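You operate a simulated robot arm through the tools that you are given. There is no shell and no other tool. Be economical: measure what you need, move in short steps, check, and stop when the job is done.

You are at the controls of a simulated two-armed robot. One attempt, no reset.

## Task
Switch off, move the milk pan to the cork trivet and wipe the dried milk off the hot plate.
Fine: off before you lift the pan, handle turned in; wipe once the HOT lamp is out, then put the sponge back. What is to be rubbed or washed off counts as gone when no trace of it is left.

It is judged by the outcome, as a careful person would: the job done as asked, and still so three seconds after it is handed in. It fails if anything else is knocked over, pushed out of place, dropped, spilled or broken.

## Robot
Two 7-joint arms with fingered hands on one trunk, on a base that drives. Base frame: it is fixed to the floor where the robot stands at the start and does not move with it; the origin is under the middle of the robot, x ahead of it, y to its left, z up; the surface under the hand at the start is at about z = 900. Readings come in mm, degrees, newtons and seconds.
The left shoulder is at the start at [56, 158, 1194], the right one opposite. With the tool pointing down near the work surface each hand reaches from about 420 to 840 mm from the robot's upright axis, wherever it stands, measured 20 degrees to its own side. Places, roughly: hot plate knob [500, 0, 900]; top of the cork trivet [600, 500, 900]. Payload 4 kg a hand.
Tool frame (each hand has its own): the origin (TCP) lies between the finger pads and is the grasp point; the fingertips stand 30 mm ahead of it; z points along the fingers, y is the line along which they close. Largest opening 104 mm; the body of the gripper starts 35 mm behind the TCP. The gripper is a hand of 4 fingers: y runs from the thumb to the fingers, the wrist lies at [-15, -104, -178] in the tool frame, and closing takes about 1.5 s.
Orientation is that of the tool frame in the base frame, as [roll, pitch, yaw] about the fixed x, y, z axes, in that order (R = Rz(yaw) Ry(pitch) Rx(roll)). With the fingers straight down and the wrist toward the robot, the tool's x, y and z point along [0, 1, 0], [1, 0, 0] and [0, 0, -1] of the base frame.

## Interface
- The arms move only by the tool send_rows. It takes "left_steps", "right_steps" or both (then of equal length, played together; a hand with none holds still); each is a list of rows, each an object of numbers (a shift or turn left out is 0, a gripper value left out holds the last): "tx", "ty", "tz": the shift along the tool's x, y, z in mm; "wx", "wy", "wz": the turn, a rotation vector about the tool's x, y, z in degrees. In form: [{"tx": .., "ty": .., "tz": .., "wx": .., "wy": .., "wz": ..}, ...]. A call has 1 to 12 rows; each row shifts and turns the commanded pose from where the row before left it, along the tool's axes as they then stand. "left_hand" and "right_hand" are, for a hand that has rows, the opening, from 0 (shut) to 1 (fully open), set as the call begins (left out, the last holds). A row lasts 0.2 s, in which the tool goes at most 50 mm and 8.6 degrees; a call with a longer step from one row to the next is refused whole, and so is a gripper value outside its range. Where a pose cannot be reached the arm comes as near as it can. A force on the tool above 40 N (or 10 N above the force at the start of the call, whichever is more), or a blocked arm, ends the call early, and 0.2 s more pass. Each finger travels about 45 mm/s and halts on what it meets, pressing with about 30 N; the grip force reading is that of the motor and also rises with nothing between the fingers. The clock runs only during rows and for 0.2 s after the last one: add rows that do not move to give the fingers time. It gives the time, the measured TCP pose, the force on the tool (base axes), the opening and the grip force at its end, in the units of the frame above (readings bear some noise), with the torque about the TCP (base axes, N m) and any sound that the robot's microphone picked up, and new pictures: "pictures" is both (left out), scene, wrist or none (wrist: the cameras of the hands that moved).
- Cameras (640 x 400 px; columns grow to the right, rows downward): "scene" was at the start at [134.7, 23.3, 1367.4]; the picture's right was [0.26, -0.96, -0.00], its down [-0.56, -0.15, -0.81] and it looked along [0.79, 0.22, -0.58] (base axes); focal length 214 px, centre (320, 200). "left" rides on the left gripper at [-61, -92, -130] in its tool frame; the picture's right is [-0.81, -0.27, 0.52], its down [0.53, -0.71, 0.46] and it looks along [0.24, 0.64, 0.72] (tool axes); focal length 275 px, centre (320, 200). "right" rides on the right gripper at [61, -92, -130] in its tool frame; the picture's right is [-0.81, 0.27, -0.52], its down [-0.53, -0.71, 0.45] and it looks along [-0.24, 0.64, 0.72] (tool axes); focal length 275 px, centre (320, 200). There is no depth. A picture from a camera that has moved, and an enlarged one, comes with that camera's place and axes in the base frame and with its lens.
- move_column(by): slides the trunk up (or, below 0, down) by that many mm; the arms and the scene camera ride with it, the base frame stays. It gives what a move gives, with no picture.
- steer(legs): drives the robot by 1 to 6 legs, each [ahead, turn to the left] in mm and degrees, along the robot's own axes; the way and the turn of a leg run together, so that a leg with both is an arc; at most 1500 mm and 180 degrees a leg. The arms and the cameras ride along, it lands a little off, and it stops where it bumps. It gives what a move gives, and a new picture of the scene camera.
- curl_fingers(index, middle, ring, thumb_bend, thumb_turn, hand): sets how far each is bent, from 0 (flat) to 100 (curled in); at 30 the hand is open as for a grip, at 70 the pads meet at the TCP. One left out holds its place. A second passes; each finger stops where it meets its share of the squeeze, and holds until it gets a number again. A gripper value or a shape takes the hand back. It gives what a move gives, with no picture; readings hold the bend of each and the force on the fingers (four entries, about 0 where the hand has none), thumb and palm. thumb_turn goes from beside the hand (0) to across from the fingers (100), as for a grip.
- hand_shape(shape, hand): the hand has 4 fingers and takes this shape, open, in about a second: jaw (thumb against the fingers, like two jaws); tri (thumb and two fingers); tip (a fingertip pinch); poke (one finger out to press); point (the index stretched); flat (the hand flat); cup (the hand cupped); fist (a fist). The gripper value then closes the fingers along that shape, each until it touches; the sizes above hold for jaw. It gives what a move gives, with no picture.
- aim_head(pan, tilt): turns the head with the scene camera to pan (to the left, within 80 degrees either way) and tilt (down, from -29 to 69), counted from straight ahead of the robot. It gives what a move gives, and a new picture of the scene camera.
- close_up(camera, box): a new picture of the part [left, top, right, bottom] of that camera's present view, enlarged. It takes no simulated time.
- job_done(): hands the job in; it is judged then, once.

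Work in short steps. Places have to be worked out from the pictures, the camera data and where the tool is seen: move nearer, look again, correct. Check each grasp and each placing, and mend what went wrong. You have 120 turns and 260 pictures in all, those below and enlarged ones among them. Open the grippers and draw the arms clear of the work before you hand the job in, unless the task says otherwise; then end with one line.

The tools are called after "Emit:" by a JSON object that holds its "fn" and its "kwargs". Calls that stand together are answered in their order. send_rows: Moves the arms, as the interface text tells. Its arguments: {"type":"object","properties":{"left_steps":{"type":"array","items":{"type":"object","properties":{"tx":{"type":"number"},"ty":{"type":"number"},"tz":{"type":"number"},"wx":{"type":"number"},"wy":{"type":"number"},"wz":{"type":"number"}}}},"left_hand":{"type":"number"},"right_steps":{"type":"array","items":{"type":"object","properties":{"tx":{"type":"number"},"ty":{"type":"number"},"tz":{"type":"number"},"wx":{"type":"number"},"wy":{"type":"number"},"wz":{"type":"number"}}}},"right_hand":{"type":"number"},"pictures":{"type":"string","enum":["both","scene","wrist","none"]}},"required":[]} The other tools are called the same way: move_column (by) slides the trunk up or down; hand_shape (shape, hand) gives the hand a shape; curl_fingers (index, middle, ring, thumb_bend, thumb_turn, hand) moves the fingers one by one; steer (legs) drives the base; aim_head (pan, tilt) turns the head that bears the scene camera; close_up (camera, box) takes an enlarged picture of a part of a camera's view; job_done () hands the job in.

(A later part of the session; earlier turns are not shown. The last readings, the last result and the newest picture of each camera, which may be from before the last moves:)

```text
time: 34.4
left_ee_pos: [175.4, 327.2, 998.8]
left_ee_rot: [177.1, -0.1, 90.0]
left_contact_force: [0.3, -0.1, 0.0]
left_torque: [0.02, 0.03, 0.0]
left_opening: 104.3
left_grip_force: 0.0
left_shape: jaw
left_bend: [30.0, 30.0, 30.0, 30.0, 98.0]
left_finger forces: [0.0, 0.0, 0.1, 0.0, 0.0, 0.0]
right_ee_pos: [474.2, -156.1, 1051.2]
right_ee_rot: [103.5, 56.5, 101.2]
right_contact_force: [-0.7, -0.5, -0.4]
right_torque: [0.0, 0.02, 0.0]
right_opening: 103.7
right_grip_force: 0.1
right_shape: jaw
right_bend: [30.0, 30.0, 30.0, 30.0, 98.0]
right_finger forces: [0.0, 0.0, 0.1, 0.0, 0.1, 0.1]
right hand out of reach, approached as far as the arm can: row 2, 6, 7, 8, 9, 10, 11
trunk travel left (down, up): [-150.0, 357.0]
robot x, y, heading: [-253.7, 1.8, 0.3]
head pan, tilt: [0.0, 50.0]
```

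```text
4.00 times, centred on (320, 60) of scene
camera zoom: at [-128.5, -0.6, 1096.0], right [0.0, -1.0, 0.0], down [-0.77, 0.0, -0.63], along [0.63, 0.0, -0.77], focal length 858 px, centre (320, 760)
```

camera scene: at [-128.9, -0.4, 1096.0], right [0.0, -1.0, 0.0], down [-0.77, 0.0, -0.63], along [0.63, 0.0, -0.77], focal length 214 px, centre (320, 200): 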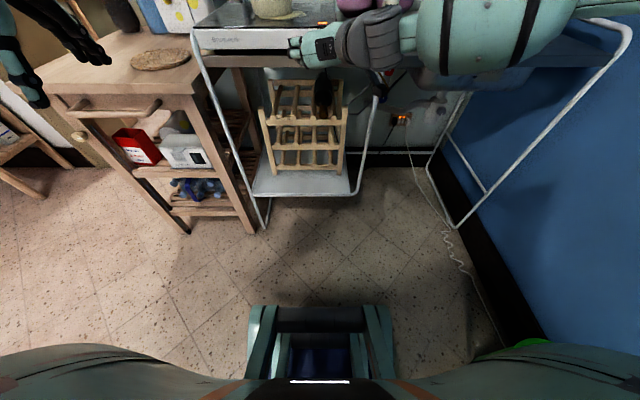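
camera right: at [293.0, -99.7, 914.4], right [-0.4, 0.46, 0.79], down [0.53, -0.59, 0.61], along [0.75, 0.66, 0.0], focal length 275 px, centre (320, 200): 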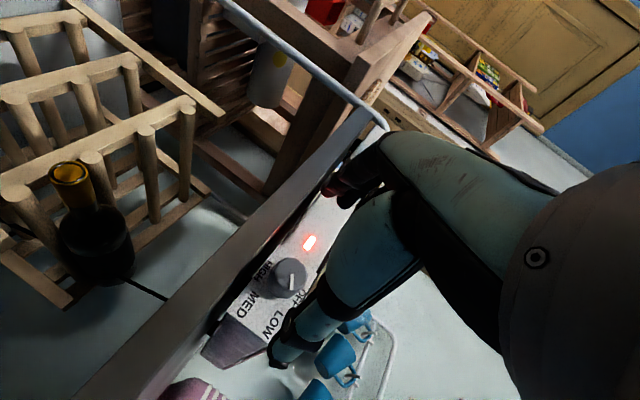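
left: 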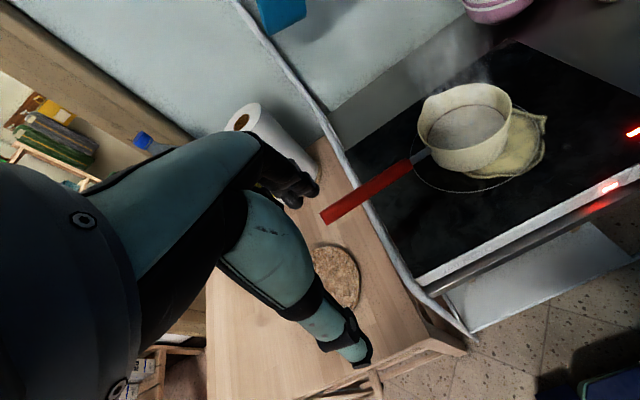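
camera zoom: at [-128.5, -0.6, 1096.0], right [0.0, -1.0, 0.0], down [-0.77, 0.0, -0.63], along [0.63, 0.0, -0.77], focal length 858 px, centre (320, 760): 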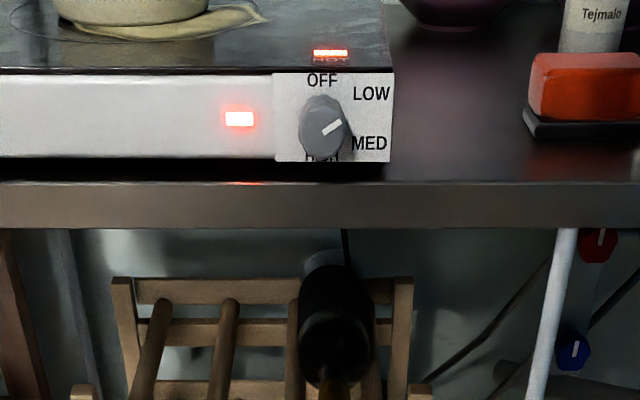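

The mark now reads about 55° from OFF (near LOW); the arm works better when the target lies to its right. I pull the hand back a bit and then shift the robot about 140 mm left.

Emit:
{"fn": "send_rows", "kwargs": {"right_steps": [{"tz": -30}, {"tz": -30}, {"tz": -20}], "pictures": "none"}}

Emit:
{"fn": "steer", "kwargs": {"legs": [[-120, 0], [0, 40], [215, 0], [0, -40]]}}

```text
time: 35.2
left_ee_pos: [174.4, 327.8, 997.5]
left_ee_rot: [176.9, -0.2, 90.0]
left_contact_force: [-0.2, 1.0, -0.7]
left_torque: [-0.03, 0.01, 0.01]
left_opening: 104.3
left_grip_force: 0.0
left_shape: jaw
left_bend: [30.0, 30.0, 30.0, 30.0, 98.0]
left_finger forces: [0.0, 0.0, 0.0, 0.0, 0.1, 0.0]
right_ee_pos: [395.4, -158.4, 1067.6]
right_ee_rot: [101.5, 56.7, 99.0]
right_contact_force: [0.1, -0.7, -0.3]
right_torque: [-0.03, -0.02, -0.04]
right_opening: 103.7
right_grip_force: 0.1
right_shape: jaw
right_bend: [30.0, 30.0, 30.0, 30.0, 98.0]
right_finger forces: [0.1, 0.0, 0.0, 0.1, 0.0, 0.1]
right hand out of reach, approached as far as the arm can: row 1
trunk travel left (down, up): [-150.0, 357.0]
robot x, y, heading: [-250.4, -1.7, 0.4]
head pan, tilt: [0.0, 50.0]
```

```text
time: 42.2
left_ee_pos: [203.6, 478.5, 998.3]
left_ee_rot: [177.0, -0.1, 91.6]
left_contact_force: [-0.5, 0.3, 0.9]
left_torque: [-0.02, 0.02, 0.0]
left_opening: 103.9
left_grip_force: 0.0
left_shape: jaw
left_bend: [30.0, 30.0, 30.0, 30.0, 98.0]
left_finger forces: [0.1, 0.0, 0.0, 0.0, 0.1, 0.0]
right_ee_pos: [436.4, -2.0, 1065.2]
right_ee_rot: [101.5, 56.6, 100.6]
right_contact_force: [0.2, 0.7, 0.2]
right_torque: [0.0, 0.03, -0.01]
right_opening: 103.7
right_grip_force: 0.1
right_shape: jaw
right_bend: [30.0, 30.0, 30.0, 30.0, 98.0]
right_finger forces: [0.0, 0.1, 0.0, 0.0, 0.1, 0.0]
trunk travel left (down, up): [-150.0, 357.0]
robot x, y, heading: [-216.4, 144.9, 1.6]
head pan, tilt: [0.0, 50.0]
camera scene: at [-91.7, 150.0, 1096.0], right [0.03, -1.0, 0.0], down [-0.77, -0.02, -0.63], along [0.63, 0.02, -0.77], focal length 214 px, centre (320, 200)
```

scene: 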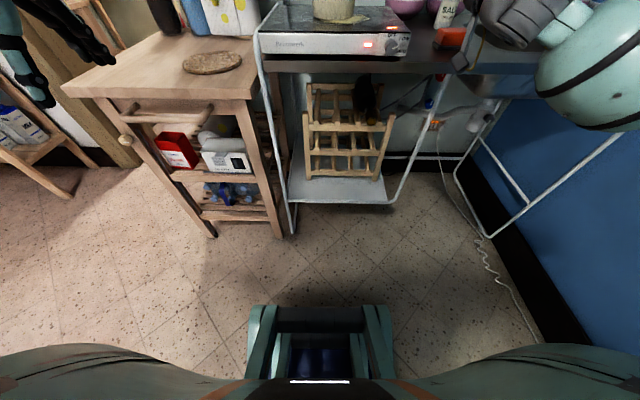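

Robot is at y=145 and the knob now lies to the right hand's natural side. I lower the hand in front of the knob.

Emit:
{"fn": "send_rows", "kwargs": {"right_steps": [{"tx": 27, "ty": -17.5, "tz": 4}, {"tx": 27, "ty": -17.5, "tz": 4}, {"tx": 27, "ty": -17.5, "tz": 4}, {"tx": 27, "ty": -17.5, "tz": 4}, {}], "pictures": "scene"}}

```text
time: 43.4
left_ee_pos: [191.9, 478.7, 1002.5]
left_ee_rot: [176.4, -0.3, 91.6]
left_contact_force: [0.9, 0.7, -0.4]
left_torque: [-0.03, -0.04, -0.01]
left_opening: 103.9
left_grip_force: 0.0
left_shape: jaw
left_bend: [30.0, 30.0, 30.0, 30.0, 98.0]
left_finger forces: [0.0, 0.1, 0.1, 0.1, 0.0, 0.0]
right_ee_pos: [423.5, -15.0, 1053.5]
right_ee_rot: [101.2, 56.8, 100.6]
right_contact_force: [0.0, 0.0, 0.5]
right_torque: [0.01, 0.03, 0.0]
right_opening: 103.8
right_grip_force: 0.0
right_shape: jaw
right_bend: [30.0, 30.0, 30.0, 30.0, 98.0]
right_finger forces: [0.0, 0.0, 0.0, 0.1, 0.0, 0.1]
right hand out of reach, approached as far as the arm can: row 1, 2, 3, 4
trunk travel left (down, up): [-150.0, 357.0]
robot x, y, heading: [-212.8, 147.6, 1.7]
head pan, tilt: [0.0, 50.0]
camera scene: at [-91.8, 150.1, 1096.0], right [0.03, -1.0, 0.0], down [-0.77, -0.02, -0.63], along [0.63, 0.02, -0.77], focal length 214 px, centre (320, 200)
```

scene: 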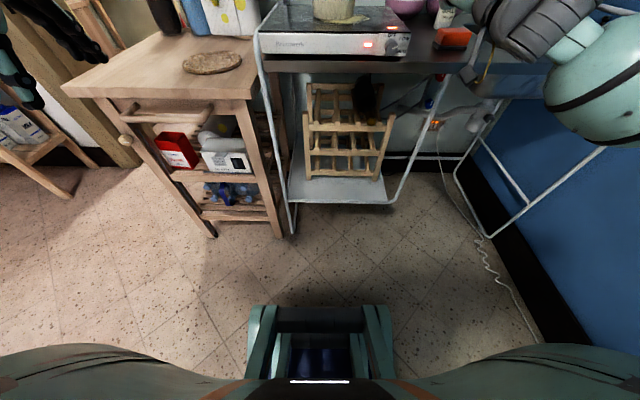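

The height limit persists at this roll, so I lower the trunk 118 mm to bring the hand to knob height; the arm is all in front of the counter edge.

Emit:
{"fn": "move_column", "kwargs": {"by": -118}}

Emit:
{"fn": "close_up", "kwargs": {"camera": "right", "box": [0, 0, 640, 400]}}

Emit:
{"fn": "aim_head", "kwargs": {"pan": -15, "tilt": 10}}

```text
time: 44.8
left_ee_pos: [190.9, 478.9, 885.7]
left_ee_rot: [176.3, -0.2, 91.6]
left_contact_force: [1.2, 0.3, -0.3]
left_torque: [-0.01, -0.05, 0.0]
left_opening: 103.9
left_grip_force: 0.0
left_shape: jaw
left_bend: [30.0, 30.0, 30.0, 30.0, 98.0]
left_finger forces: [0.1, 0.1, 0.0, 0.0, 0.0, 0.0]
right_ee_pos: [423.5, -15.0, 934.8]
right_ee_rot: [101.0, 56.7, 100.4]
right_contact_force: [-1.0, -0.3, -1.4]
right_torque: [-0.02, 0.0, -0.01]
right_opening: 103.8
right_grip_force: 0.1
right_shape: jaw
right_bend: [30.0, 30.0, 30.0, 30.0, 98.0]
right_finger forces: [0.1, 0.0, 0.0, 0.0, 0.0, 0.1]
trunk travel left (down, up): [-32.0, 475.0]
robot x, y, heading: [-213.1, 147.2, 1.8]
head pan, tilt: [0.0, 50.0]
```

```text
1.00 times, centred on (320, 200) of right (not enlarged: the box is as wide or as high as the picture)
camera zoom: at [284.4, -60.9, 847.9], right [-0.42, -0.22, 0.88], down [0.48, -0.88, 0.01], along [0.77, 0.43, 0.47], focal length 275 px, centre (320, 200)
```

zoom: 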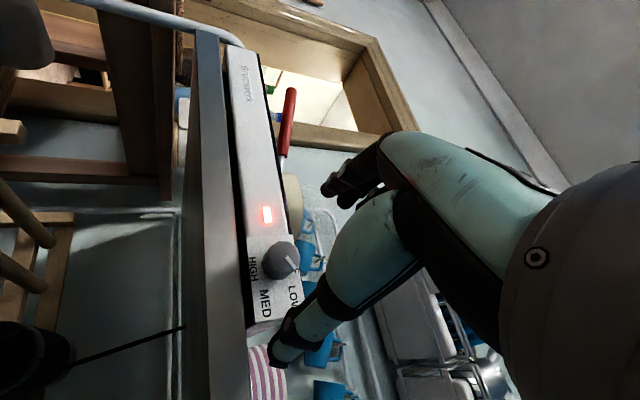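

```text
time: 45.9
left_ee_pos: [192.7, 477.8, 883.2]
left_ee_rot: [176.3, -0.2, 91.6]
left_contact_force: [0.1, -0.1, -0.3]
left_torque: [0.01, -0.04, 0.0]
left_opening: 103.8
left_grip_force: 0.0
left_shape: jaw
left_bend: [30.0, 30.0, 30.0, 30.0, 98.0]
left_finger forces: [0.0, 0.1, 0.0, 0.1, 0.0, 0.0]
right_ee_pos: [423.3, -14.5, 934.2]
right_ee_rot: [101.0, 56.7, 100.4]
right_contact_force: [0.8, -0.2, -0.2]
right_torque: [0.0, -0.02, -0.05]
right_opening: 103.4
right_grip_force: 0.1
right_shape: jaw
right_bend: [30.0, 30.0, 30.0, 30.0, 98.0]
right_finger forces: [0.0, 0.1, 0.0, 0.0, 0.0, 0.0]
trunk travel left (down, up): [-32.0, 475.0]
robot x, y, heading: [-215.9, 147.4, 1.6]
head pan, tilt: [-15.0, 10.0]
camera scene: at [-78.9, 126.4, 1038.8], right [-0.23, -0.97, 0.0], down [-0.18, 0.04, -0.98], along [0.96, -0.23, -0.19], focal length 214 px, centre (320, 200)
```

scene: 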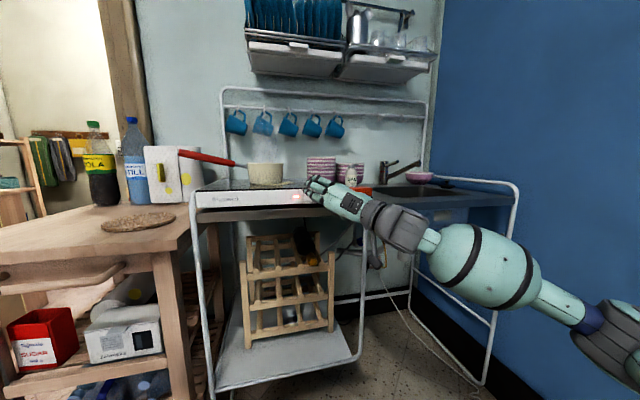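

Good view; the arm is free. I move to y≈0 and forward to x≈468.

Emit:
{"fn": "send_rows", "kwargs": {"right_steps": [{"ty": 4.4, "tz": 11}, {"ty": 4.4, "tz": 11}, {"ty": 4.4, "tz": 11}, {"ty": 4.4, "tz": 11}, {}], "pictures": "none"}}

Emit:
{"fn": "close_up", "kwargs": {"camera": "right", "box": [180, 120, 460, 400]}}

Emit:
{"fn": "close_up", "kwargs": {"camera": "scene", "box": [240, 140, 400, 240]}}

```text
time: 47.1
left_ee_pos: [192.6, 477.9, 883.9]
left_ee_rot: [176.3, -0.2, 91.6]
left_contact_force: [-0.3, 0.9, -0.7]
left_torque: [-0.01, -0.02, 0.01]
left_opening: 104.1
left_grip_force: 0.0
left_shape: jaw
left_bend: [30.0, 30.0, 30.0, 30.0, 98.0]
left_finger forces: [0.0, 0.0, 0.1, 0.1, 0.0, 0.0]
right_ee_pos: [466.3, 0.2, 940.3]
right_ee_rot: [101.7, 56.7, 101.2]
right_contact_force: [-0.5, 0.0, -0.4]
right_torque: [0.0, 0.03, 0.01]
right_opening: 103.7
right_grip_force: 0.1
right_shape: jaw
right_bend: [30.0, 30.0, 30.0, 30.0, 98.0]
right_finger forces: [0.0, 0.0, 0.0, 0.0, 0.1, 0.0]
trunk travel left (down, up): [-32.0, 475.0]
robot x, y, heading: [-215.2, 148.0, 1.7]
head pan, tilt: [-15.0, 10.0]
```

```text
1.43 times, centred on (320, 260) of right
camera zoom: at [327.5, -46.5, 854.4], right [-0.42, -0.22, 0.88], down [0.48, -0.88, 0.01], along [0.77, 0.43, 0.47], focal length 393 px, centre (320, 114)
```

zoom: 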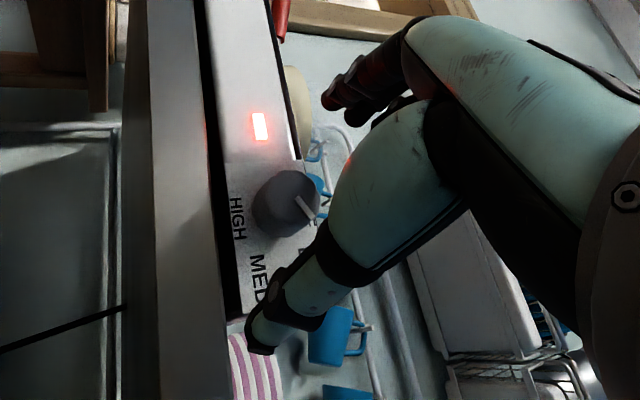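

```text
4.00 times, centred on (320, 190) of scene
camera zoom: at [-78.9, 126.3, 1038.9], right [-0.23, -0.97, 0.0], down [-0.18, 0.04, -0.98], along [0.96, -0.23, -0.19], focal length 858 px, centre (320, 240)
```

zoom: 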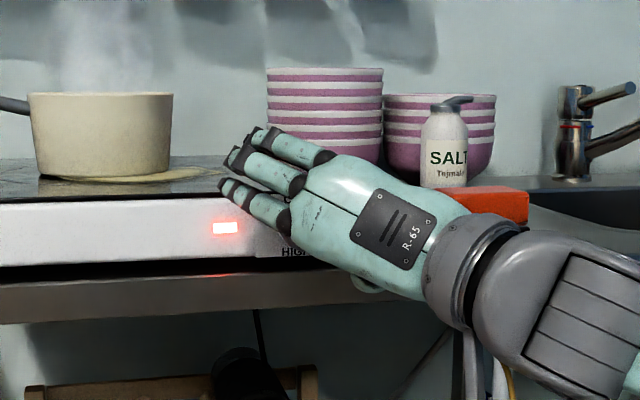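

Knob sits between thumb and fingers again. I move in to [483, 0, 932] and close.

Emit:
{"fn": "send_rows", "kwargs": {"right_steps": [{"tx": 2.4, "ty": -1.5, "tz": 9}, {"tx": 2.4, "ty": -1.5, "tz": 9}, {}], "pictures": "none"}}

Emit:
{"fn": "send_rows", "kwargs": {"right_steps": [{}, {}, {}, {}, {}, {}, {}, {}, {}], "right_hand": 0.0, "pictures": "none"}}

Emit:
{"fn": "close_up", "kwargs": {"camera": "right", "box": [180, 120, 460, 400]}}

```text
time: 47.9
left_ee_pos: [191.6, 478.2, 883.4]
left_ee_rot: [176.3, -0.2, 91.6]
left_contact_force: [-0.2, -1.1, 0.4]
left_torque: [-0.02, -0.01, -0.02]
left_opening: 103.8
left_grip_force: 0.0
left_shape: jaw
left_bend: [30.0, 30.0, 30.0, 30.0, 98.0]
left_finger forces: [0.0, 0.0, 0.1, 0.0, 0.0, 0.0]
right_ee_pos: [475.4, 0.3, 936.6]
right_ee_rot: [102.1, 56.8, 101.5]
right_contact_force: [-0.3, -0.9, 0.1]
right_torque: [-0.01, -0.01, -0.01]
right_opening: 103.5
right_grip_force: 0.1
right_shape: jaw
right_bend: [30.0, 30.0, 30.0, 30.0, 98.0]
right_finger forces: [0.1, 0.0, 0.1, 0.0, 0.0, 0.0]
right hand out of reach, approached as far as the arm can: row 1
trunk travel left (down, up): [-32.0, 475.0]
robot x, y, heading: [-211.8, 145.2, 1.8]
head pan, tilt: [-15.0, 10.0]
```

```text
time: 49.9
left_ee_pos: [191.9, 478.9, 884.4]
left_ee_rot: [176.3, -0.3, 91.6]
left_contact_force: [0.3, 0.3, 0.0]
left_torque: [0.0, -0.01, -0.04]
left_opening: 104.0
left_grip_force: 0.0
left_shape: jaw
left_bend: [30.0, 30.0, 30.0, 30.0, 98.0]
left_finger forces: [0.0, 0.0, 0.1, 0.0, 0.0, 0.1]
right_ee_pos: [474.4, -0.8, 937.0]
right_ee_rot: [102.3, 56.7, 101.7]
right_contact_force: [0.0, -3.3, -0.5]
right_torque: [0.0, -0.04, -0.01]
right_opening: 20.3
right_grip_force: 30.0
right_shape: jaw
right_bend: [73.0, 64.0, 68.0, 74.0, 100.0]
right_finger forces: [15.5, 7.8, 0.0, 0.1, 26.2, 0.0]
trunk travel left (down, up): [-32.0, 475.0]
robot x, y, heading: [-216.7, 148.0, 1.8]
head pan, tilt: [-15.0, 10.0]
```

```text
1.43 times, centred on (320, 260) of right
camera zoom: at [335.2, -46.7, 851.3], right [-0.41, -0.22, 0.89], down [0.48, -0.88, 0.01], along [0.77, 0.43, 0.47], focal length 393 px, centre (320, 114)
```

zoom: 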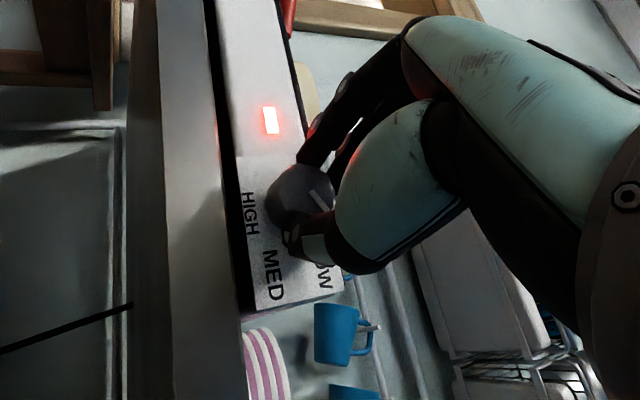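

Gripped again. I turn counterclockwise 32°, then check.

Emit:
{"fn": "send_rows", "kwargs": {"right_steps": [{"wz": -6}, {"wz": -6}, {"wz": -7}, {"wz": -7}, {"wz": -7}, {}], "pictures": "none"}}

Emit:
{"fn": "close_up", "kwargs": {"camera": "right", "box": [180, 120, 460, 400]}}

```text
time: 51.3
left_ee_pos: [192.3, 478.9, 884.1]
left_ee_rot: [176.3, -0.3, 91.6]
left_contact_force: [-0.5, -0.7, -0.1]
left_torque: [0.03, -0.01, -0.02]
left_opening: 103.6
left_grip_force: 0.1
left_shape: jaw
left_bend: [30.0, 30.0, 30.0, 30.0, 98.0]
left_finger forces: [0.0, 0.0, 0.0, 0.0, 0.0, 0.0]
right_ee_pos: [474.9, 0.0, 937.7]
right_ee_rot: [-176.9, 83.9, -175.6]
right_contact_force: [-4.5, -1.0, -0.2]
right_torque: [0.02, 0.03, -0.09]
right_opening: 20.8
right_grip_force: 29.9
right_shape: jaw
right_bend: [73.0, 64.0, 68.0, 76.0, 100.0]
right_finger forces: [18.3, 8.1, 0.0, 0.0, 27.5, 0.0]
trunk travel left (down, up): [-32.0, 475.0]
robot x, y, heading: [-215.2, 150.0, 1.7]
head pan, tilt: [-15.0, 10.0]
```

```text
1.43 times, centred on (320, 260) of right
camera zoom: at [341.8, -93.8, 890.7], right [-0.43, 0.27, 0.86], down [0.52, -0.7, 0.49], along [0.73, 0.66, 0.16], focal length 393 px, centre (320, 114)
```

zoom: 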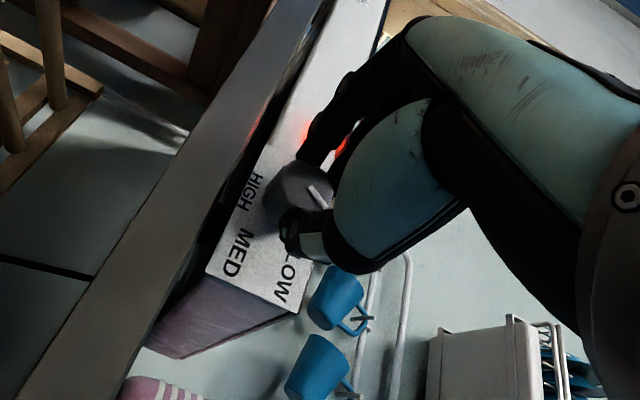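

The knob turned with the hand this time (mark fixed relative to the fingers). I carry on for the remaining ~28°.

Emit:
{"fn": "send_rows", "kwargs": {"right_steps": [{"wz": -6}, {"wz": -6}, {"wz": -6}, {"wz": -6}, {"wz": -4}, {}], "pictures": "none"}}

Emit:
{"fn": "close_up", "kwargs": {"camera": "right", "box": [180, 120, 460, 400]}}

Emit:
{"fn": "close_up", "kwargs": {"camera": "scene", "box": [240, 140, 400, 240]}}

```text
time: 52.7
left_ee_pos: [191.5, 478.4, 883.5]
left_ee_rot: [176.2, -0.2, 91.7]
left_contact_force: [0.5, -0.3, 0.8]
left_torque: [0.01, 0.01, -0.03]
left_opening: 103.9
left_grip_force: 0.0
left_shape: jaw
left_bend: [30.0, 30.0, 30.0, 30.0, 98.0]
left_finger forces: [0.0, 0.0, 0.0, 0.0, 0.1, 0.1]
right_ee_pos: [475.2, -0.2, 937.4]
right_ee_rot: [-105.9, 68.0, -103.5]
right_contact_force: [-5.5, 0.9, 0.1]
right_torque: [0.01, -0.04, -0.09]
right_opening: 21.0
right_grip_force: 29.9
right_shape: jaw
right_bend: [73.0, 64.0, 68.0, 77.0, 100.0]
right_finger forces: [19.3, 9.5, 0.0, 0.0, 27.3, 0.0]
right hand out of reach, approached as far as the arm can: row 4, 5
trunk travel left (down, up): [-32.0, 475.0]
robot x, y, heading: [-214.7, 146.8, 1.4]
head pan, tilt: [-15.0, 10.0]
```

```text
1.43 times, centred on (320, 260) of right
camera zoom: at [346.3, -109.2, 927.5], right [-0.46, 0.54, 0.71], down [0.54, -0.46, 0.7], along [0.7, 0.7, -0.08], focal length 393 px, centre (320, 114)
```

zoom: 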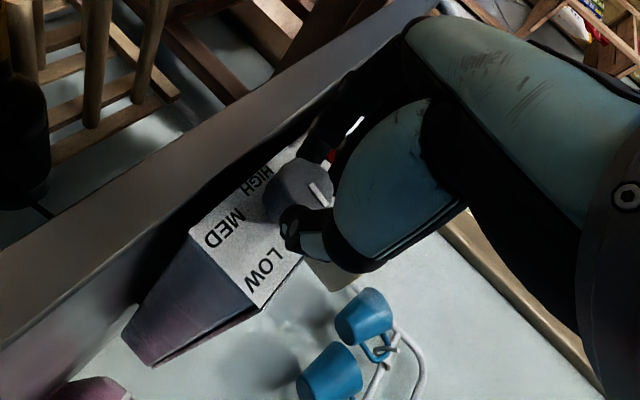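

```text
4.00 times, centred on (320, 190) of scene
camera zoom: at [-79.8, 126.5, 1039.0], right [-0.23, -0.97, 0.0], down [-0.18, 0.04, -0.98], along [0.96, -0.23, -0.19], focal length 858 px, centre (320, 240)
```

zoom: 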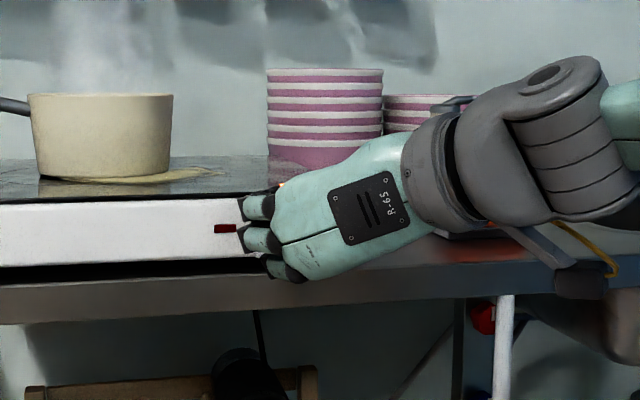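

The power lamp has gone dark. I release, draw back, and verify the mark.

Emit:
{"fn": "send_rows", "kwargs": {"right_steps": [{}, {}, {}, {}, {}, {"tz": -20}, {"tz": -30}, {"tz": -30}], "right_hand": 1.0, "pictures": "none"}}

Emit:
{"fn": "close_up", "kwargs": {"camera": "right", "box": [100, 120, 380, 400]}}

```text
time: 54.5
left_ee_pos: [190.7, 479.3, 884.4]
left_ee_rot: [176.1, -0.1, 91.6]
left_contact_force: [0.6, 0.6, 0.3]
left_torque: [0.01, 0.0, -0.01]
left_opening: 103.8
left_grip_force: 0.0
left_shape: jaw
left_bend: [30.0, 30.0, 30.0, 30.0, 98.0]
left_finger forces: [0.0, 0.1, 0.0, 0.1, 0.0, 0.1]
right_ee_pos: [421.4, 20.6, 928.9]
right_ee_rot: [-105.8, 68.3, -103.6]
right_contact_force: [-0.9, -0.5, 0.4]
right_torque: [-0.01, 0.02, 0.02]
right_opening: 103.9
right_grip_force: 0.1
right_shape: jaw
right_bend: [30.0, 30.0, 30.0, 30.0, 98.0]
right_finger forces: [0.0, 0.0, 0.0, 0.0, 0.1, 0.0]
right hand out of reach, approached as far as the arm can: row 7, 8
trunk travel left (down, up): [-32.0, 475.0]
robot x, y, heading: [-215.8, 145.8, 1.7]
head pan, tilt: [-15.0, 10.0]
```

```text
1.43 times, centred on (240, 260) of right
camera zoom: at [292.2, -88.4, 917.6], right [-0.46, 0.54, 0.71], down [0.54, -0.46, 0.7], along [0.71, 0.7, -0.08], focal length 393 px, centre (434, 114)
```

zoom: 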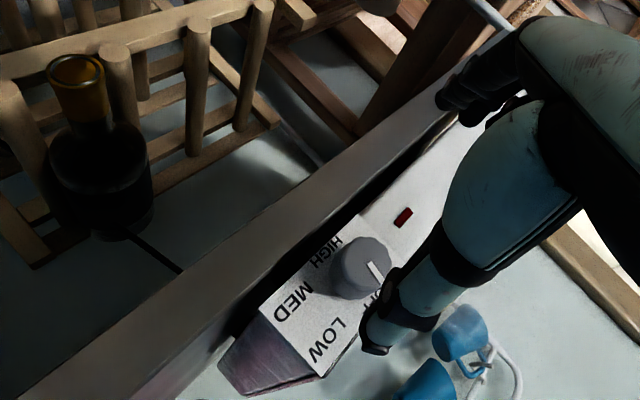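

The mark points to OFF. Now I raise the trunk to working height and look at the scene.

Emit:
{"fn": "move_column", "kwargs": {"by": 368}}

Emit:
{"fn": "send_rows", "kwargs": {"right_steps": [{"wz": 8, "tz": 10}, {"wz": 8, "tz": 10}, {"wz": 8, "tz": 10}, {"wz": 8, "tz": 10}, {"wz": 8}, {"wx": 8.2}, {"wx": 8.2}, {"wx": 8.2}, {"wx": 8.2}, {"wx": 8.2}, {"wx": 8.2}, {"wx": 8.2}], "pictures": "none"}}

Emit:
{"fn": "aim_head", "kwargs": {"pan": 0, "tilt": 40}}

```text
time: 58.1
left_ee_pos: [193.4, 479.3, 1250.8]
left_ee_rot: [176.2, -0.2, 91.6]
left_contact_force: [0.4, 0.1, 0.0]
left_torque: [0.02, 0.02, 0.01]
left_opening: 104.3
left_grip_force: 0.0
left_shape: jaw
left_bend: [30.0, 30.0, 30.0, 30.0, 98.0]
left_finger forces: [0.0, 0.0, 0.0, 0.0, 0.1, 0.1]
right_ee_pos: [423.0, 21.4, 1295.5]
right_ee_rot: [-106.0, 68.2, -103.6]
right_contact_force: [-0.7, 0.3, -0.2]
right_torque: [0.01, 0.02, 0.01]
right_opening: 103.9
right_grip_force: 0.1
right_shape: jaw
right_bend: [30.0, 30.0, 30.0, 30.0, 98.0]
right_finger forces: [0.1, 0.1, 0.0, 0.0, 0.0, 0.0]
trunk travel left (down, up): [-400.0, 107.0]
robot x, y, heading: [-216.8, 149.5, 1.5]
head pan, tilt: [-15.0, 10.0]
```

```text
time: 60.7
left_ee_pos: [193.1, 480.7, 1252.7]
left_ee_rot: [176.3, -0.1, 91.5]
left_contact_force: [0.1, -0.4, -0.3]
left_torque: [-0.02, 0.0, 0.0]
left_opening: 103.9
left_grip_force: 0.0
left_shape: jaw
left_bend: [30.0, 30.0, 30.0, 30.0, 98.0]
left_finger forces: [0.0, 0.0, 0.0, 0.0, 0.0, 0.1]
right_ee_pos: [463.6, 24.0, 1294.0]
right_ee_rot: [164.9, 70.3, 107.7]
right_contact_force: [0.3, 0.1, -0.8]
right_torque: [-0.03, 0.0, 0.01]
right_opening: 103.7
right_grip_force: 0.1
right_shape: jaw
right_bend: [30.0, 30.0, 30.0, 30.0, 98.0]
right_finger forces: [0.1, 0.0, 0.0, 0.0, 0.0, 0.0]
trunk travel left (down, up): [-400.0, 107.0]
robot x, y, heading: [-210.8, 148.1, 1.9]
head pan, tilt: [-15.0, 10.0]
```

```text
time: 61.6
left_ee_pos: [193.0, 478.9, 1251.7]
left_ee_rot: [176.4, -0.2, 91.7]
left_contact_force: [-0.1, 0.3, -0.2]
left_torque: [0.01, -0.01, 0.01]
left_opening: 104.2
left_grip_force: 0.0
left_shape: jaw
left_bend: [30.0, 30.0, 30.0, 30.0, 98.0]
left_finger forces: [0.0, 0.0, 0.0, 0.0, 0.1, 0.0]
right_ee_pos: [462.7, 21.4, 1292.9]
right_ee_rot: [164.9, 70.3, 107.7]
right_contact_force: [0.0, 0.5, 0.7]
right_torque: [-0.02, 0.01, -0.02]
right_opening: 103.8
right_grip_force: 0.1
right_shape: jaw
right_bend: [30.0, 30.0, 30.0, 30.0, 98.0]
right_finger forces: [0.0, 0.0, 0.1, 0.0, 0.1, 0.0]
trunk travel left (down, up): [-400.0, 107.0]
robot x, y, heading: [-213.6, 151.5, 1.6]
head pan, tilt: [0.0, 40.0]
camera scene: at [-79.9, 150.4, 1359.5], right [0.03, -1.0, 0.0], down [-0.65, -0.02, -0.76], along [0.76, 0.02, -0.65], focal length 214 px, centre (320, 200)
```

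scene: 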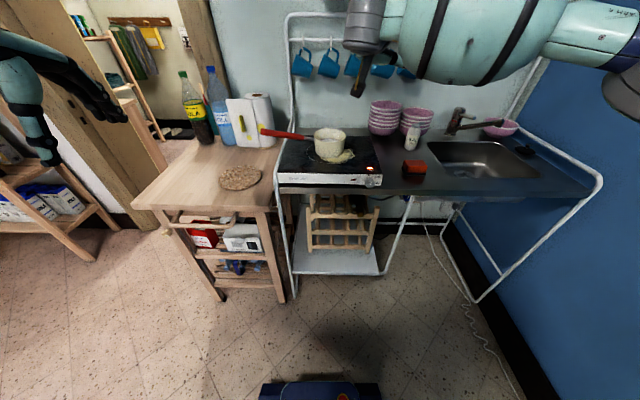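

The pan, trivet and bottles are clearly seen. I return the right hand to a fingers-down rest pose, out of the way.

Emit:
{"fn": "send_rows", "kwargs": {"right_steps": [{"wx": 2.66, "wy": 7.5, "wz": 2.73}, {"wx": 2.66, "wy": 7.5, "wz": 2.73}, {"wx": 2.66, "wy": 7.5, "wz": 2.73}, {"wx": 2.66, "wy": 7.5, "wz": 2.73}, {"wx": 2.66, "wy": 7.5, "wz": 2.73}, {"wx": 2.66, "wy": 7.5, "wz": 2.73}, {"wx": 2.66, "wy": 7.5, "wz": 2.73}, {"wx": 2.66, "wy": 7.5, "wz": 2.73}, {"wx": 2.66, "wy": 7.5, "wz": 2.73}, {"tx": -40, "ty": -25}, {"tx": -40, "ty": -25}, {"tx": -40, "ty": -25}], "pictures": "none"}}

Emit:
{"fn": "close_up", "kwargs": {"camera": "scene", "box": [120, 60, 400, 235]}}

```text
time: 64.2
left_ee_pos: [193.3, 478.4, 1252.4]
left_ee_rot: [176.4, -0.2, 91.7]
left_contact_force: [0.2, -0.3, -0.3]
left_torque: [-0.03, -0.02, 0.0]
left_opening: 103.9
left_grip_force: 0.0
left_shape: jaw
left_bend: [30.0, 30.0, 30.0, 30.0, 98.0]
left_finger forces: [0.1, 0.0, 0.0, 0.0, 0.0, 0.1]
right_ee_pos: [388.1, -102.5, 1291.3]
right_ee_rot: [-179.9, -0.1, 90.1]
right_contact_force: [-0.5, -0.2, -0.6]
right_torque: [0.04, 0.03, 0.0]
right_opening: 103.5
right_grip_force: 0.0
right_shape: jaw
right_bend: [30.0, 30.0, 30.0, 30.0, 98.0]
right_finger forces: [0.1, 0.0, 0.0, 0.1, 0.0, 0.0]
trunk travel left (down, up): [-400.0, 107.0]
robot x, y, heading: [-213.4, 144.6, 1.5]
head pan, tilt: [0.0, 40.0]
```

```text
2.29 times, centred on (260, 148) of scene
camera zoom: at [-80.6, 148.8, 1359.5], right [0.03, -1.0, 0.0], down [-0.65, -0.02, -0.76], along [0.76, 0.02, -0.65], focal length 490 px, centre (457, 320)
```

zoom: 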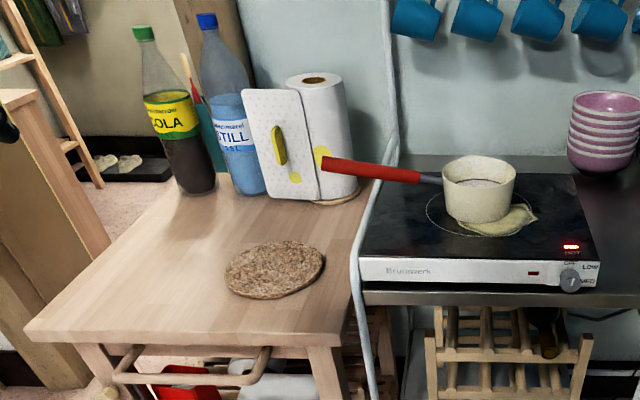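

Trivet is near [590, 480], bottles and towel roll stand at x≥810, the table's front edge is at x≈405; so I'll set the pan with its handle pointing diagonally to back-left (inside the table). I drive to about [-10, 370] to reach both the handle and the trivet with the left arm.

Emit:
{"fn": "steer", "kwargs": {"legs": [[0, 46], [303, 0], [0, -47.5]]}}

```text
time: 71.2
left_ee_pos: [385.6, 703.1, 1252.2]
left_ee_rot: [176.2, -0.2, 92.3]
left_contact_force: [-1.2, 0.4, -0.3]
left_torque: [-0.04, -0.02, 0.0]
left_opening: 104.4
left_grip_force: 0.0
left_shape: jaw
left_bend: [30.0, 30.0, 30.0, 30.0, 98.0]
left_finger forces: [0.0, 0.0, 0.0, 0.0, 0.1, 0.0]
right_ee_pos: [589.3, 126.4, 1292.7]
right_ee_rot: [-179.9, 0.0, 90.8]
right_contact_force: [0.3, -0.1, -0.3]
right_torque: [-0.02, 0.01, 0.02]
right_opening: 103.8
right_grip_force: 0.2
right_shape: jaw
right_bend: [30.0, 30.0, 30.0, 30.0, 98.0]
right_finger forces: [0.0, 0.0, 0.0, 0.0, 0.0, 0.0]
trunk travel left (down, up): [-400.0, 107.0]
robot x, y, heading: [-18.7, 375.4, 2.7]
head pan, tilt: [0.0, 40.0]
camera scene: at [116.5, 380.2, 1359.5], right [0.04, -1.0, 0.0], down [-0.65, -0.03, -0.76], along [0.76, 0.03, -0.65], focal length 214 px, centre (320, 200)
```

scene: 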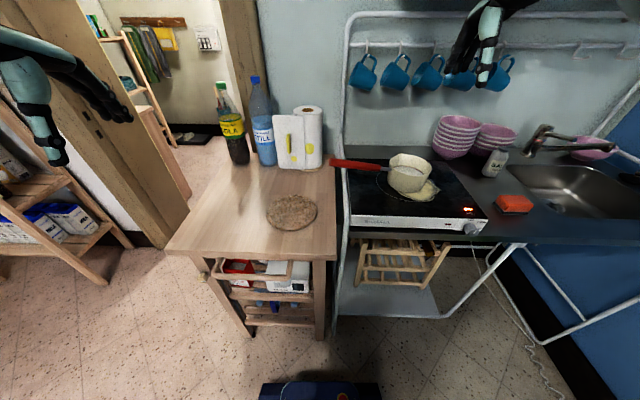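

Trivet computed again at [598, 490]. I take a closer look at the handle before approaching.

Emit:
{"fn": "close_up", "kwargs": {"camera": "scene", "box": [300, 130, 460, 230]}}

Emit:
{"fn": "send_rows", "kwargs": {"left_steps": [{"tx": -48, "ty": 10, "wx": 3.8}, {"tx": -48, "ty": 10, "wz": -2.4}, {"tx": -48, "ty": 10}, {"tx": -48, "ty": 10}, {"tx": -48, "ty": 10}, {"tx": -48, "ty": 10}, {"tx": -48, "ty": 10}, {"tx": -48, "ty": 10}, {"tx": -40, "ty": 20}, {}]}}

```text
4.00 times, centred on (380, 180) of scene
camera zoom: at [116.5, 380.2, 1359.5], right [0.04, -1.0, 0.0], down [-0.65, -0.03, -0.76], along [0.76, 0.03, -0.65], focal length 858 px, centre (80, 280)
```

zoom: 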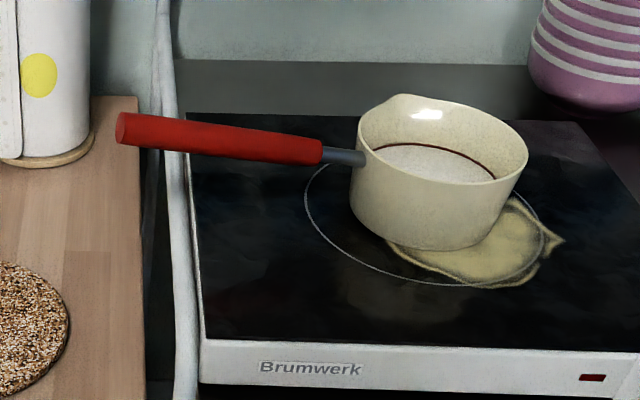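

```text
time: 73.4
left_ee_pos: [437.7, 475.3, 1263.0]
left_ee_rot: [179.3, -0.2, 94.8]
left_contact_force: [-0.7, -0.2, 0.4]
left_torque: [-0.01, -0.01, -0.02]
left_opening: 103.9
left_grip_force: 0.0
left_shape: jaw
left_bend: [30.0, 30.0, 30.0, 30.0, 98.0]
left_finger forces: [0.0, 0.0, 0.0, 0.0, 0.0, 0.1]
left hand out of reach, approached as far as the arm can: row 5, 6, 7, 8, 9
right_ee_pos: [572.6, 126.5, 1299.1]
right_ee_rot: [179.2, 0.1, 90.7]
right_contact_force: [-0.4, -0.1, -0.1]
right_torque: [-0.02, -0.01, -0.02]
right_opening: 103.8
right_grip_force: 0.0
right_shape: jaw
right_bend: [30.0, 30.0, 30.0, 30.0, 98.0]
right_finger forces: [0.0, 0.0, 0.1, 0.0, 0.0, 0.0]
trunk travel left (down, up): [-400.0, 107.0]
robot x, y, heading: [-17.8, 376.0, 2.4]
head pan, tilt: [0.0, 40.0]
camera scene: at [115.6, 380.2, 1359.6], right [0.04, -1.0, 0.0], down [-0.65, -0.03, -0.76], along [0.76, 0.03, -0.65], focal length 214 px, centre (320, 200)
camera left: at [351.2, 406.8, 1390.6], right [-0.2, -0.83, -0.52], down [-0.75, 0.47, -0.46], along [0.63, 0.3, -0.72], focal length 275 px, centre (320, 200)
```

scene: 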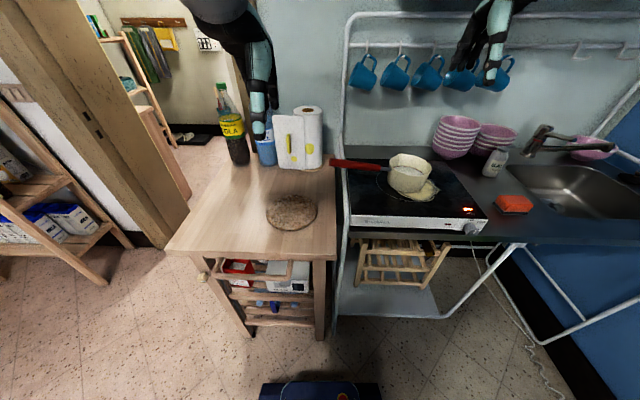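
left: 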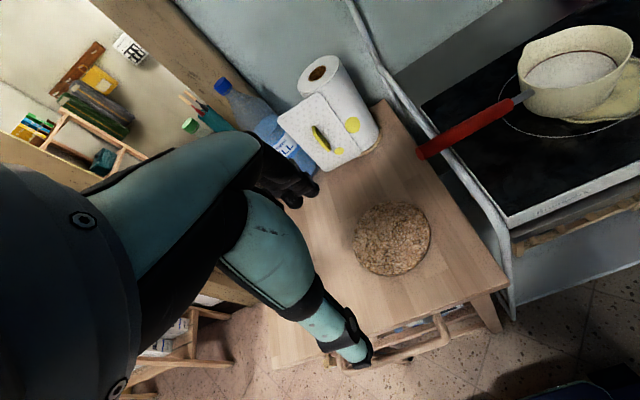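

The near-and-high region is out of reach, so I go forward and down first, then sideways over the handle.

Emit:
{"fn": "send_rows", "kwargs": {"left_steps": [{"ty": 42, "tz": 22}, {"ty": 42, "tz": 22}, {"ty": 42, "tz": 22}, {"ty": 42, "tz": 22}, {"ty": 20, "tx": -40}, {"ty": 20, "tx": -40}, {"ty": 10, "tx": -40}, {"tx": -40}, {"tx": -40}, {}]}}

```text
time: 75.6
left_ee_pos: [550.7, 504.9, 1188.7]
left_ee_rot: [179.4, -0.2, 94.7]
left_contact_force: [0.0, -0.1, 0.1]
left_torque: [0.02, 0.05, 0.02]
left_opening: 103.7
left_grip_force: 0.0
left_shape: jaw
left_bend: [30.0, 30.0, 30.0, 30.0, 98.0]
left_finger forces: [0.0, 0.1, 0.1, 0.0, 0.1, 0.1]
left hand out of reach, approached as far as the arm can: row 2, 3, 4, 5, 6, 7, 8, 9
right_ee_pos: [574.8, 125.4, 1299.0]
right_ee_rot: [179.4, 0.1, 90.8]
right_contact_force: [1.0, 1.0, 0.1]
right_torque: [-0.02, 0.0, -0.01]
right_opening: 103.7
right_grip_force: 0.0
right_shape: jaw
right_bend: [30.0, 30.0, 30.0, 30.0, 98.0]
right_finger forces: [0.0, 0.0, 0.0, 0.0, 0.0, 0.0]
trunk travel left (down, up): [-400.0, 107.0]
robot x, y, heading: [-17.1, 374.6, 2.1]
head pan, tilt: [0.0, 40.0]
camera scene: at [117.3, 380.1, 1359.4], right [0.04, -1.0, 0.0], down [-0.65, -0.03, -0.76], along [0.76, 0.03, -0.65], focal length 214 px, centre (320, 200)
camera left: at [463.7, 435.5, 1318.3], right [-0.2, -0.83, -0.52], down [-0.75, 0.47, -0.46], along [0.63, 0.3, -0.72], focal length 275 px, centre (320, 200)
```

scene: 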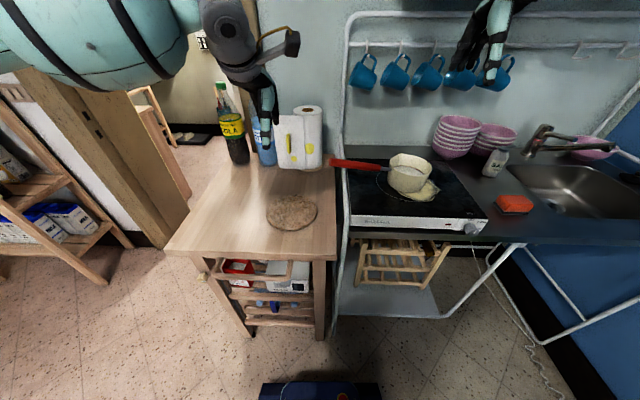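
left: 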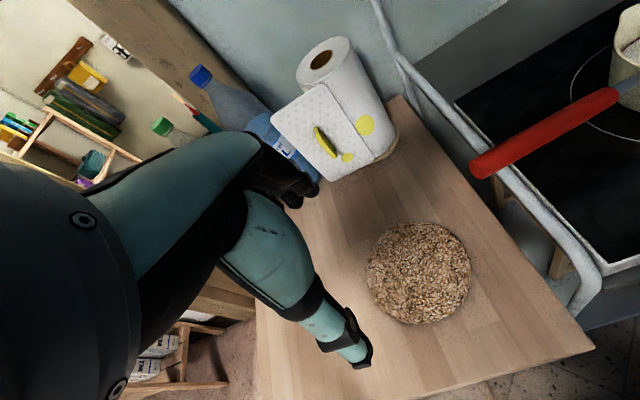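

The left arm can't reach that far inward, so the pan must lie more to its own side. I shift the robot about 185 mm to the right.

Emit:
{"fn": "steer", "kwargs": {"legs": [[-110, 0], [0, -60], [213, 0], [0, 58]]}}

```text
time: 78.8
left_ee_pos: [378.6, 153.6, 1251.1]
left_ee_rot: [173.1, -0.5, 58.8]
left_contact_force: [0.3, 0.4, -1.5]
left_torque: [-0.01, -0.02, 0.0]
left_opening: 103.9
left_grip_force: 0.0
left_shape: jaw
left_bend: [30.0, 30.0, 30.0, 30.0, 97.0]
left_finger forces: [0.0, 0.1, 0.0, 0.1, 0.0, 0.1]
right_ee_pos: [161.2, -170.9, 1313.1]
right_ee_rot: [177.9, 0.1, 53.1]
right_contact_force: [0.0, -0.6, -0.7]
right_torque: [0.03, 0.0, 0.01]
right_opening: 103.7
right_grip_force: 0.1
right_shape: jaw
right_bend: [30.0, 30.0, 30.0, 30.0, 98.0]
right_finger forces: [0.0, 0.0, 0.1, 0.1, 0.1, 0.0]
trunk travel left (down, up): [-400.0, 107.0]
robot x, y, heading: [-126.6, 376.7, -35.2]
head pan, tilt: [0.0, 40.0]
stopped in leg 2: the robot was blocked; the commanded pose is now the measured one
camera scene: at [-13.2, 295.6, 1359.3], right [-0.58, -0.81, 0.0], down [-0.53, 0.38, -0.76], along [0.62, -0.44, -0.65], focal length 214 px, centre (320, 200)
```

scene: 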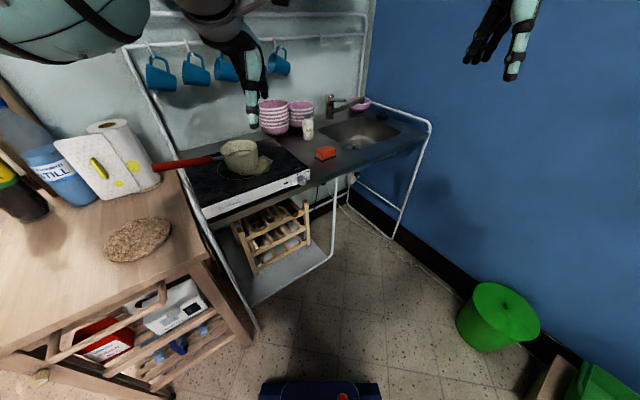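

The turn was blocked, with nothing visibly disturbed — probably the left elbow folded against the head. I bring the left hand back out to its own side first.

Emit:
{"fn": "send_rows", "kwargs": {"left_steps": [{"tx": 45, "ty": -10, "tz": 6, "wx": 3}, {"tx": 45, "ty": -10, "tz": 6, "wx": 3}, {"tx": 45, "ty": -10, "tz": 6}, {"tx": 45, "ty": -10, "tz": 6}, {"tx": 40, "ty": -10, "tz": 6}, {}], "pictures": "scene"}}

```text
time: 80.2
left_ee_pos: [452.8, 368.1, 1219.4]
left_ee_rot: [179.3, -0.3, 58.8]
left_contact_force: [-0.2, -0.1, 0.0]
left_torque: [0.0, 0.0, 0.0]
left_opening: 104.1
left_grip_force: 0.1
left_shape: jaw
left_bend: [30.0, 30.0, 30.0, 30.0, 97.0]
left_finger forces: [0.1, 0.0, 0.0, 0.0, 0.0, 0.0]
right_ee_pos: [162.6, -172.9, 1314.0]
right_ee_rot: [177.8, 0.2, 53.2]
right_contact_force: [-0.3, -0.6, 0.4]
right_torque: [0.01, 0.03, 0.01]
right_opening: 103.8
right_grip_force: 0.0
right_shape: jaw
right_bend: [30.0, 30.0, 30.0, 30.0, 98.0]
right_finger forces: [0.0, 0.1, 0.0, 0.0, 0.0, 0.0]
trunk travel left (down, up): [-400.0, 107.0]
robot x, y, heading: [-122.6, 369.7, -35.2]
head pan, tilt: [0.0, 40.0]
camera scene: at [-13.3, 296.8, 1359.4], right [-0.58, -0.81, 0.0], down [-0.53, 0.38, -0.76], along [0.62, -0.44, -0.65], focal length 214 px, centre (320, 200)
```

scene: 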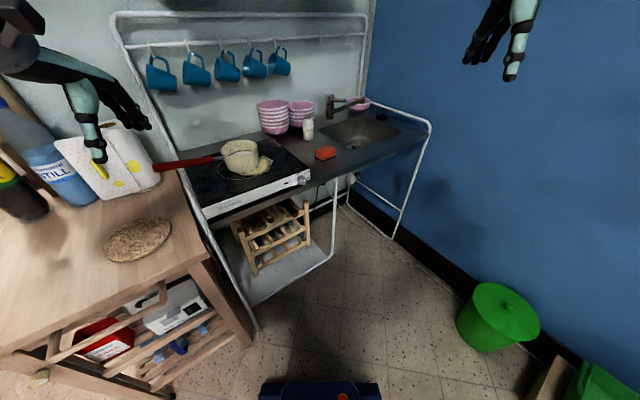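

From this heading the handle is at 777 mm, 27° on the left hand's side — a comfortable reach. I turn the hand to lie across the handle and move above it.

Emit:
{"fn": "send_rows", "kwargs": {"left_steps": [{"wz": -8.3}, {"wz": -8.3}, {"wz": -8.3}, {"wz": -8.3}, {"tx": -19, "ty": 32, "tz": 16}, {"tx": -19, "ty": 32, "tz": 16}, {"tx": -19, "ty": 32, "tz": 16}, {"tx": -19, "ty": 32, "tz": 16}, {"tx": -19, "ty": 32, "tz": 16}, {"tx": -19, "ty": 32, "tz": 16}, {}]}}

```text
time: 82.7
left_ee_pos: [647.1, 258.1, 1126.3]
left_ee_rot: [179.3, 0.1, 92.1]
left_contact_force: [0.2, 0.0, 1.1]
left_torque: [-0.01, -0.01, 0.0]
left_opening: 104.1
left_grip_force: 0.0
left_shape: jaw
left_bend: [30.0, 30.0, 30.0, 30.0, 97.0]
left_finger forces: [0.0, 0.1, 0.0, 0.0, 0.1, 0.0]
right_ee_pos: [162.3, -170.7, 1314.4]
right_ee_rot: [177.9, 0.0, 53.1]
right_contact_force: [0.2, 0.6, 0.1]
right_torque: [-0.02, -0.03, 0.01]
right_opening: 103.8
right_grip_force: 0.0
right_shape: jaw
right_bend: [30.0, 30.0, 30.0, 30.0, 98.0]
right_finger forces: [0.0, 0.1, 0.0, 0.0, 0.0, 0.0]
trunk travel left (down, up): [-400.0, 107.0]
robot x, y, heading: [-124.9, 378.2, -35.0]
head pan, tilt: [0.0, 40.0]
camera scene: at [-13.7, 297.6, 1359.5], right [-0.58, -0.81, 0.0], down [-0.53, 0.38, -0.76], along [0.62, -0.44, -0.65], focal length 214 px, centre (320, 200)
camera left: at [555.5, 194.5, 1256.0], right [-0.24, -0.82, -0.52], down [-0.73, 0.51, -0.47], along [0.65, 0.27, -0.72], focal length 275 px, centre (320, 200)
```

scene: 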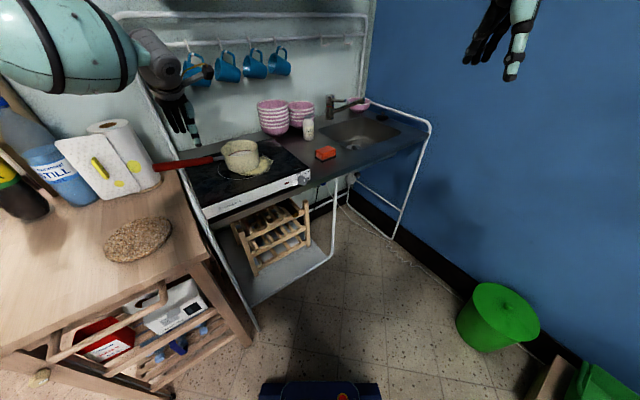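
left: 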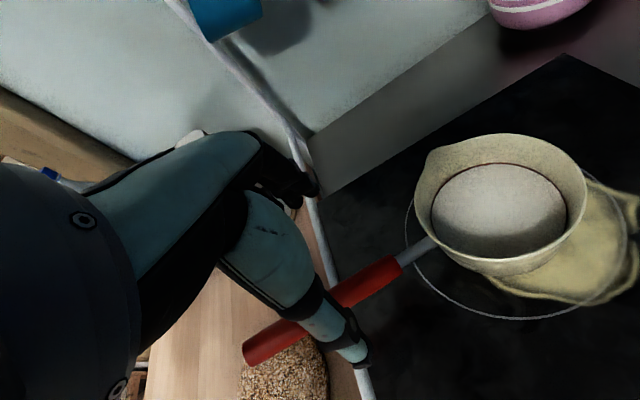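

The hand is right above the handle: I compute the handle at [648, 258, 1034] with yaw ≈ 96°. I align and go down so the handle lies deep between the fingers.

Emit:
{"fn": "send_rows", "kwargs": {"left_steps": [{"wz": -3.5, "tz": 20}, {"tz": 25}, {"tz": 25}, {"tz": 18}, {}]}}

```text
time: 83.8
left_ee_pos: [648.6, 259.5, 1037.5]
left_ee_rot: [179.3, 0.4, 95.6]
left_contact_force: [0.8, 0.9, 0.2]
left_torque: [-0.03, -0.01, 0.01]
left_opening: 103.8
left_grip_force: 0.0
left_shape: jaw
left_bend: [30.0, 30.0, 30.0, 30.0, 97.0]
left_finger forces: [0.0, 0.0, 0.1, 0.0, 0.0, 0.0]
right_ee_pos: [163.4, -170.3, 1314.8]
right_ee_rot: [177.7, 0.1, 53.2]
right_contact_force: [0.6, 1.0, -0.5]
right_torque: [0.02, -0.01, -0.01]
right_opening: 104.0
right_grip_force: 0.0
right_shape: jaw
right_bend: [30.0, 30.0, 30.0, 30.0, 98.0]
right_finger forces: [0.1, 0.0, 0.1, 0.0, 0.0, 0.0]
trunk travel left (down, up): [-400.0, 107.0]
robot x, y, heading: [-123.5, 373.0, -35.6]
head pan, tilt: [0.0, 40.0]
camera scene: at [-13.4, 297.4, 1359.5], right [-0.58, -0.81, 0.0], down [-0.53, 0.38, -0.76], along [0.62, -0.44, -0.65], focal length 214 px, centre (320, 200)
camera left: at [562.6, 189.8, 1167.0], right [-0.19, -0.83, -0.52], down [-0.76, 0.46, -0.47], along [0.63, 0.3, -0.72], focal length 275 px, centre (320, 200)
```

scene: 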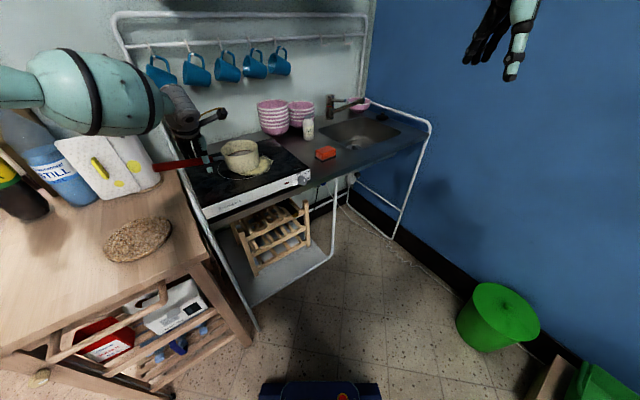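
left: 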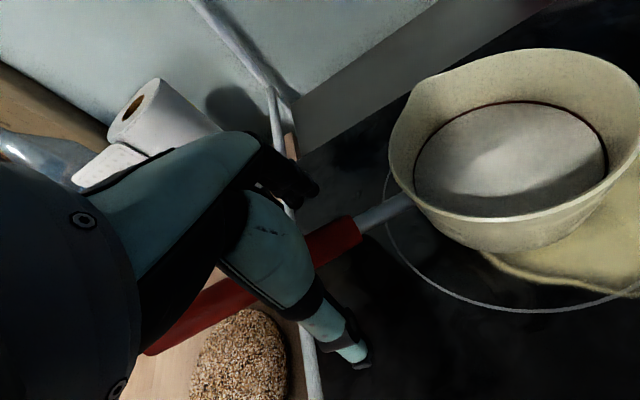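

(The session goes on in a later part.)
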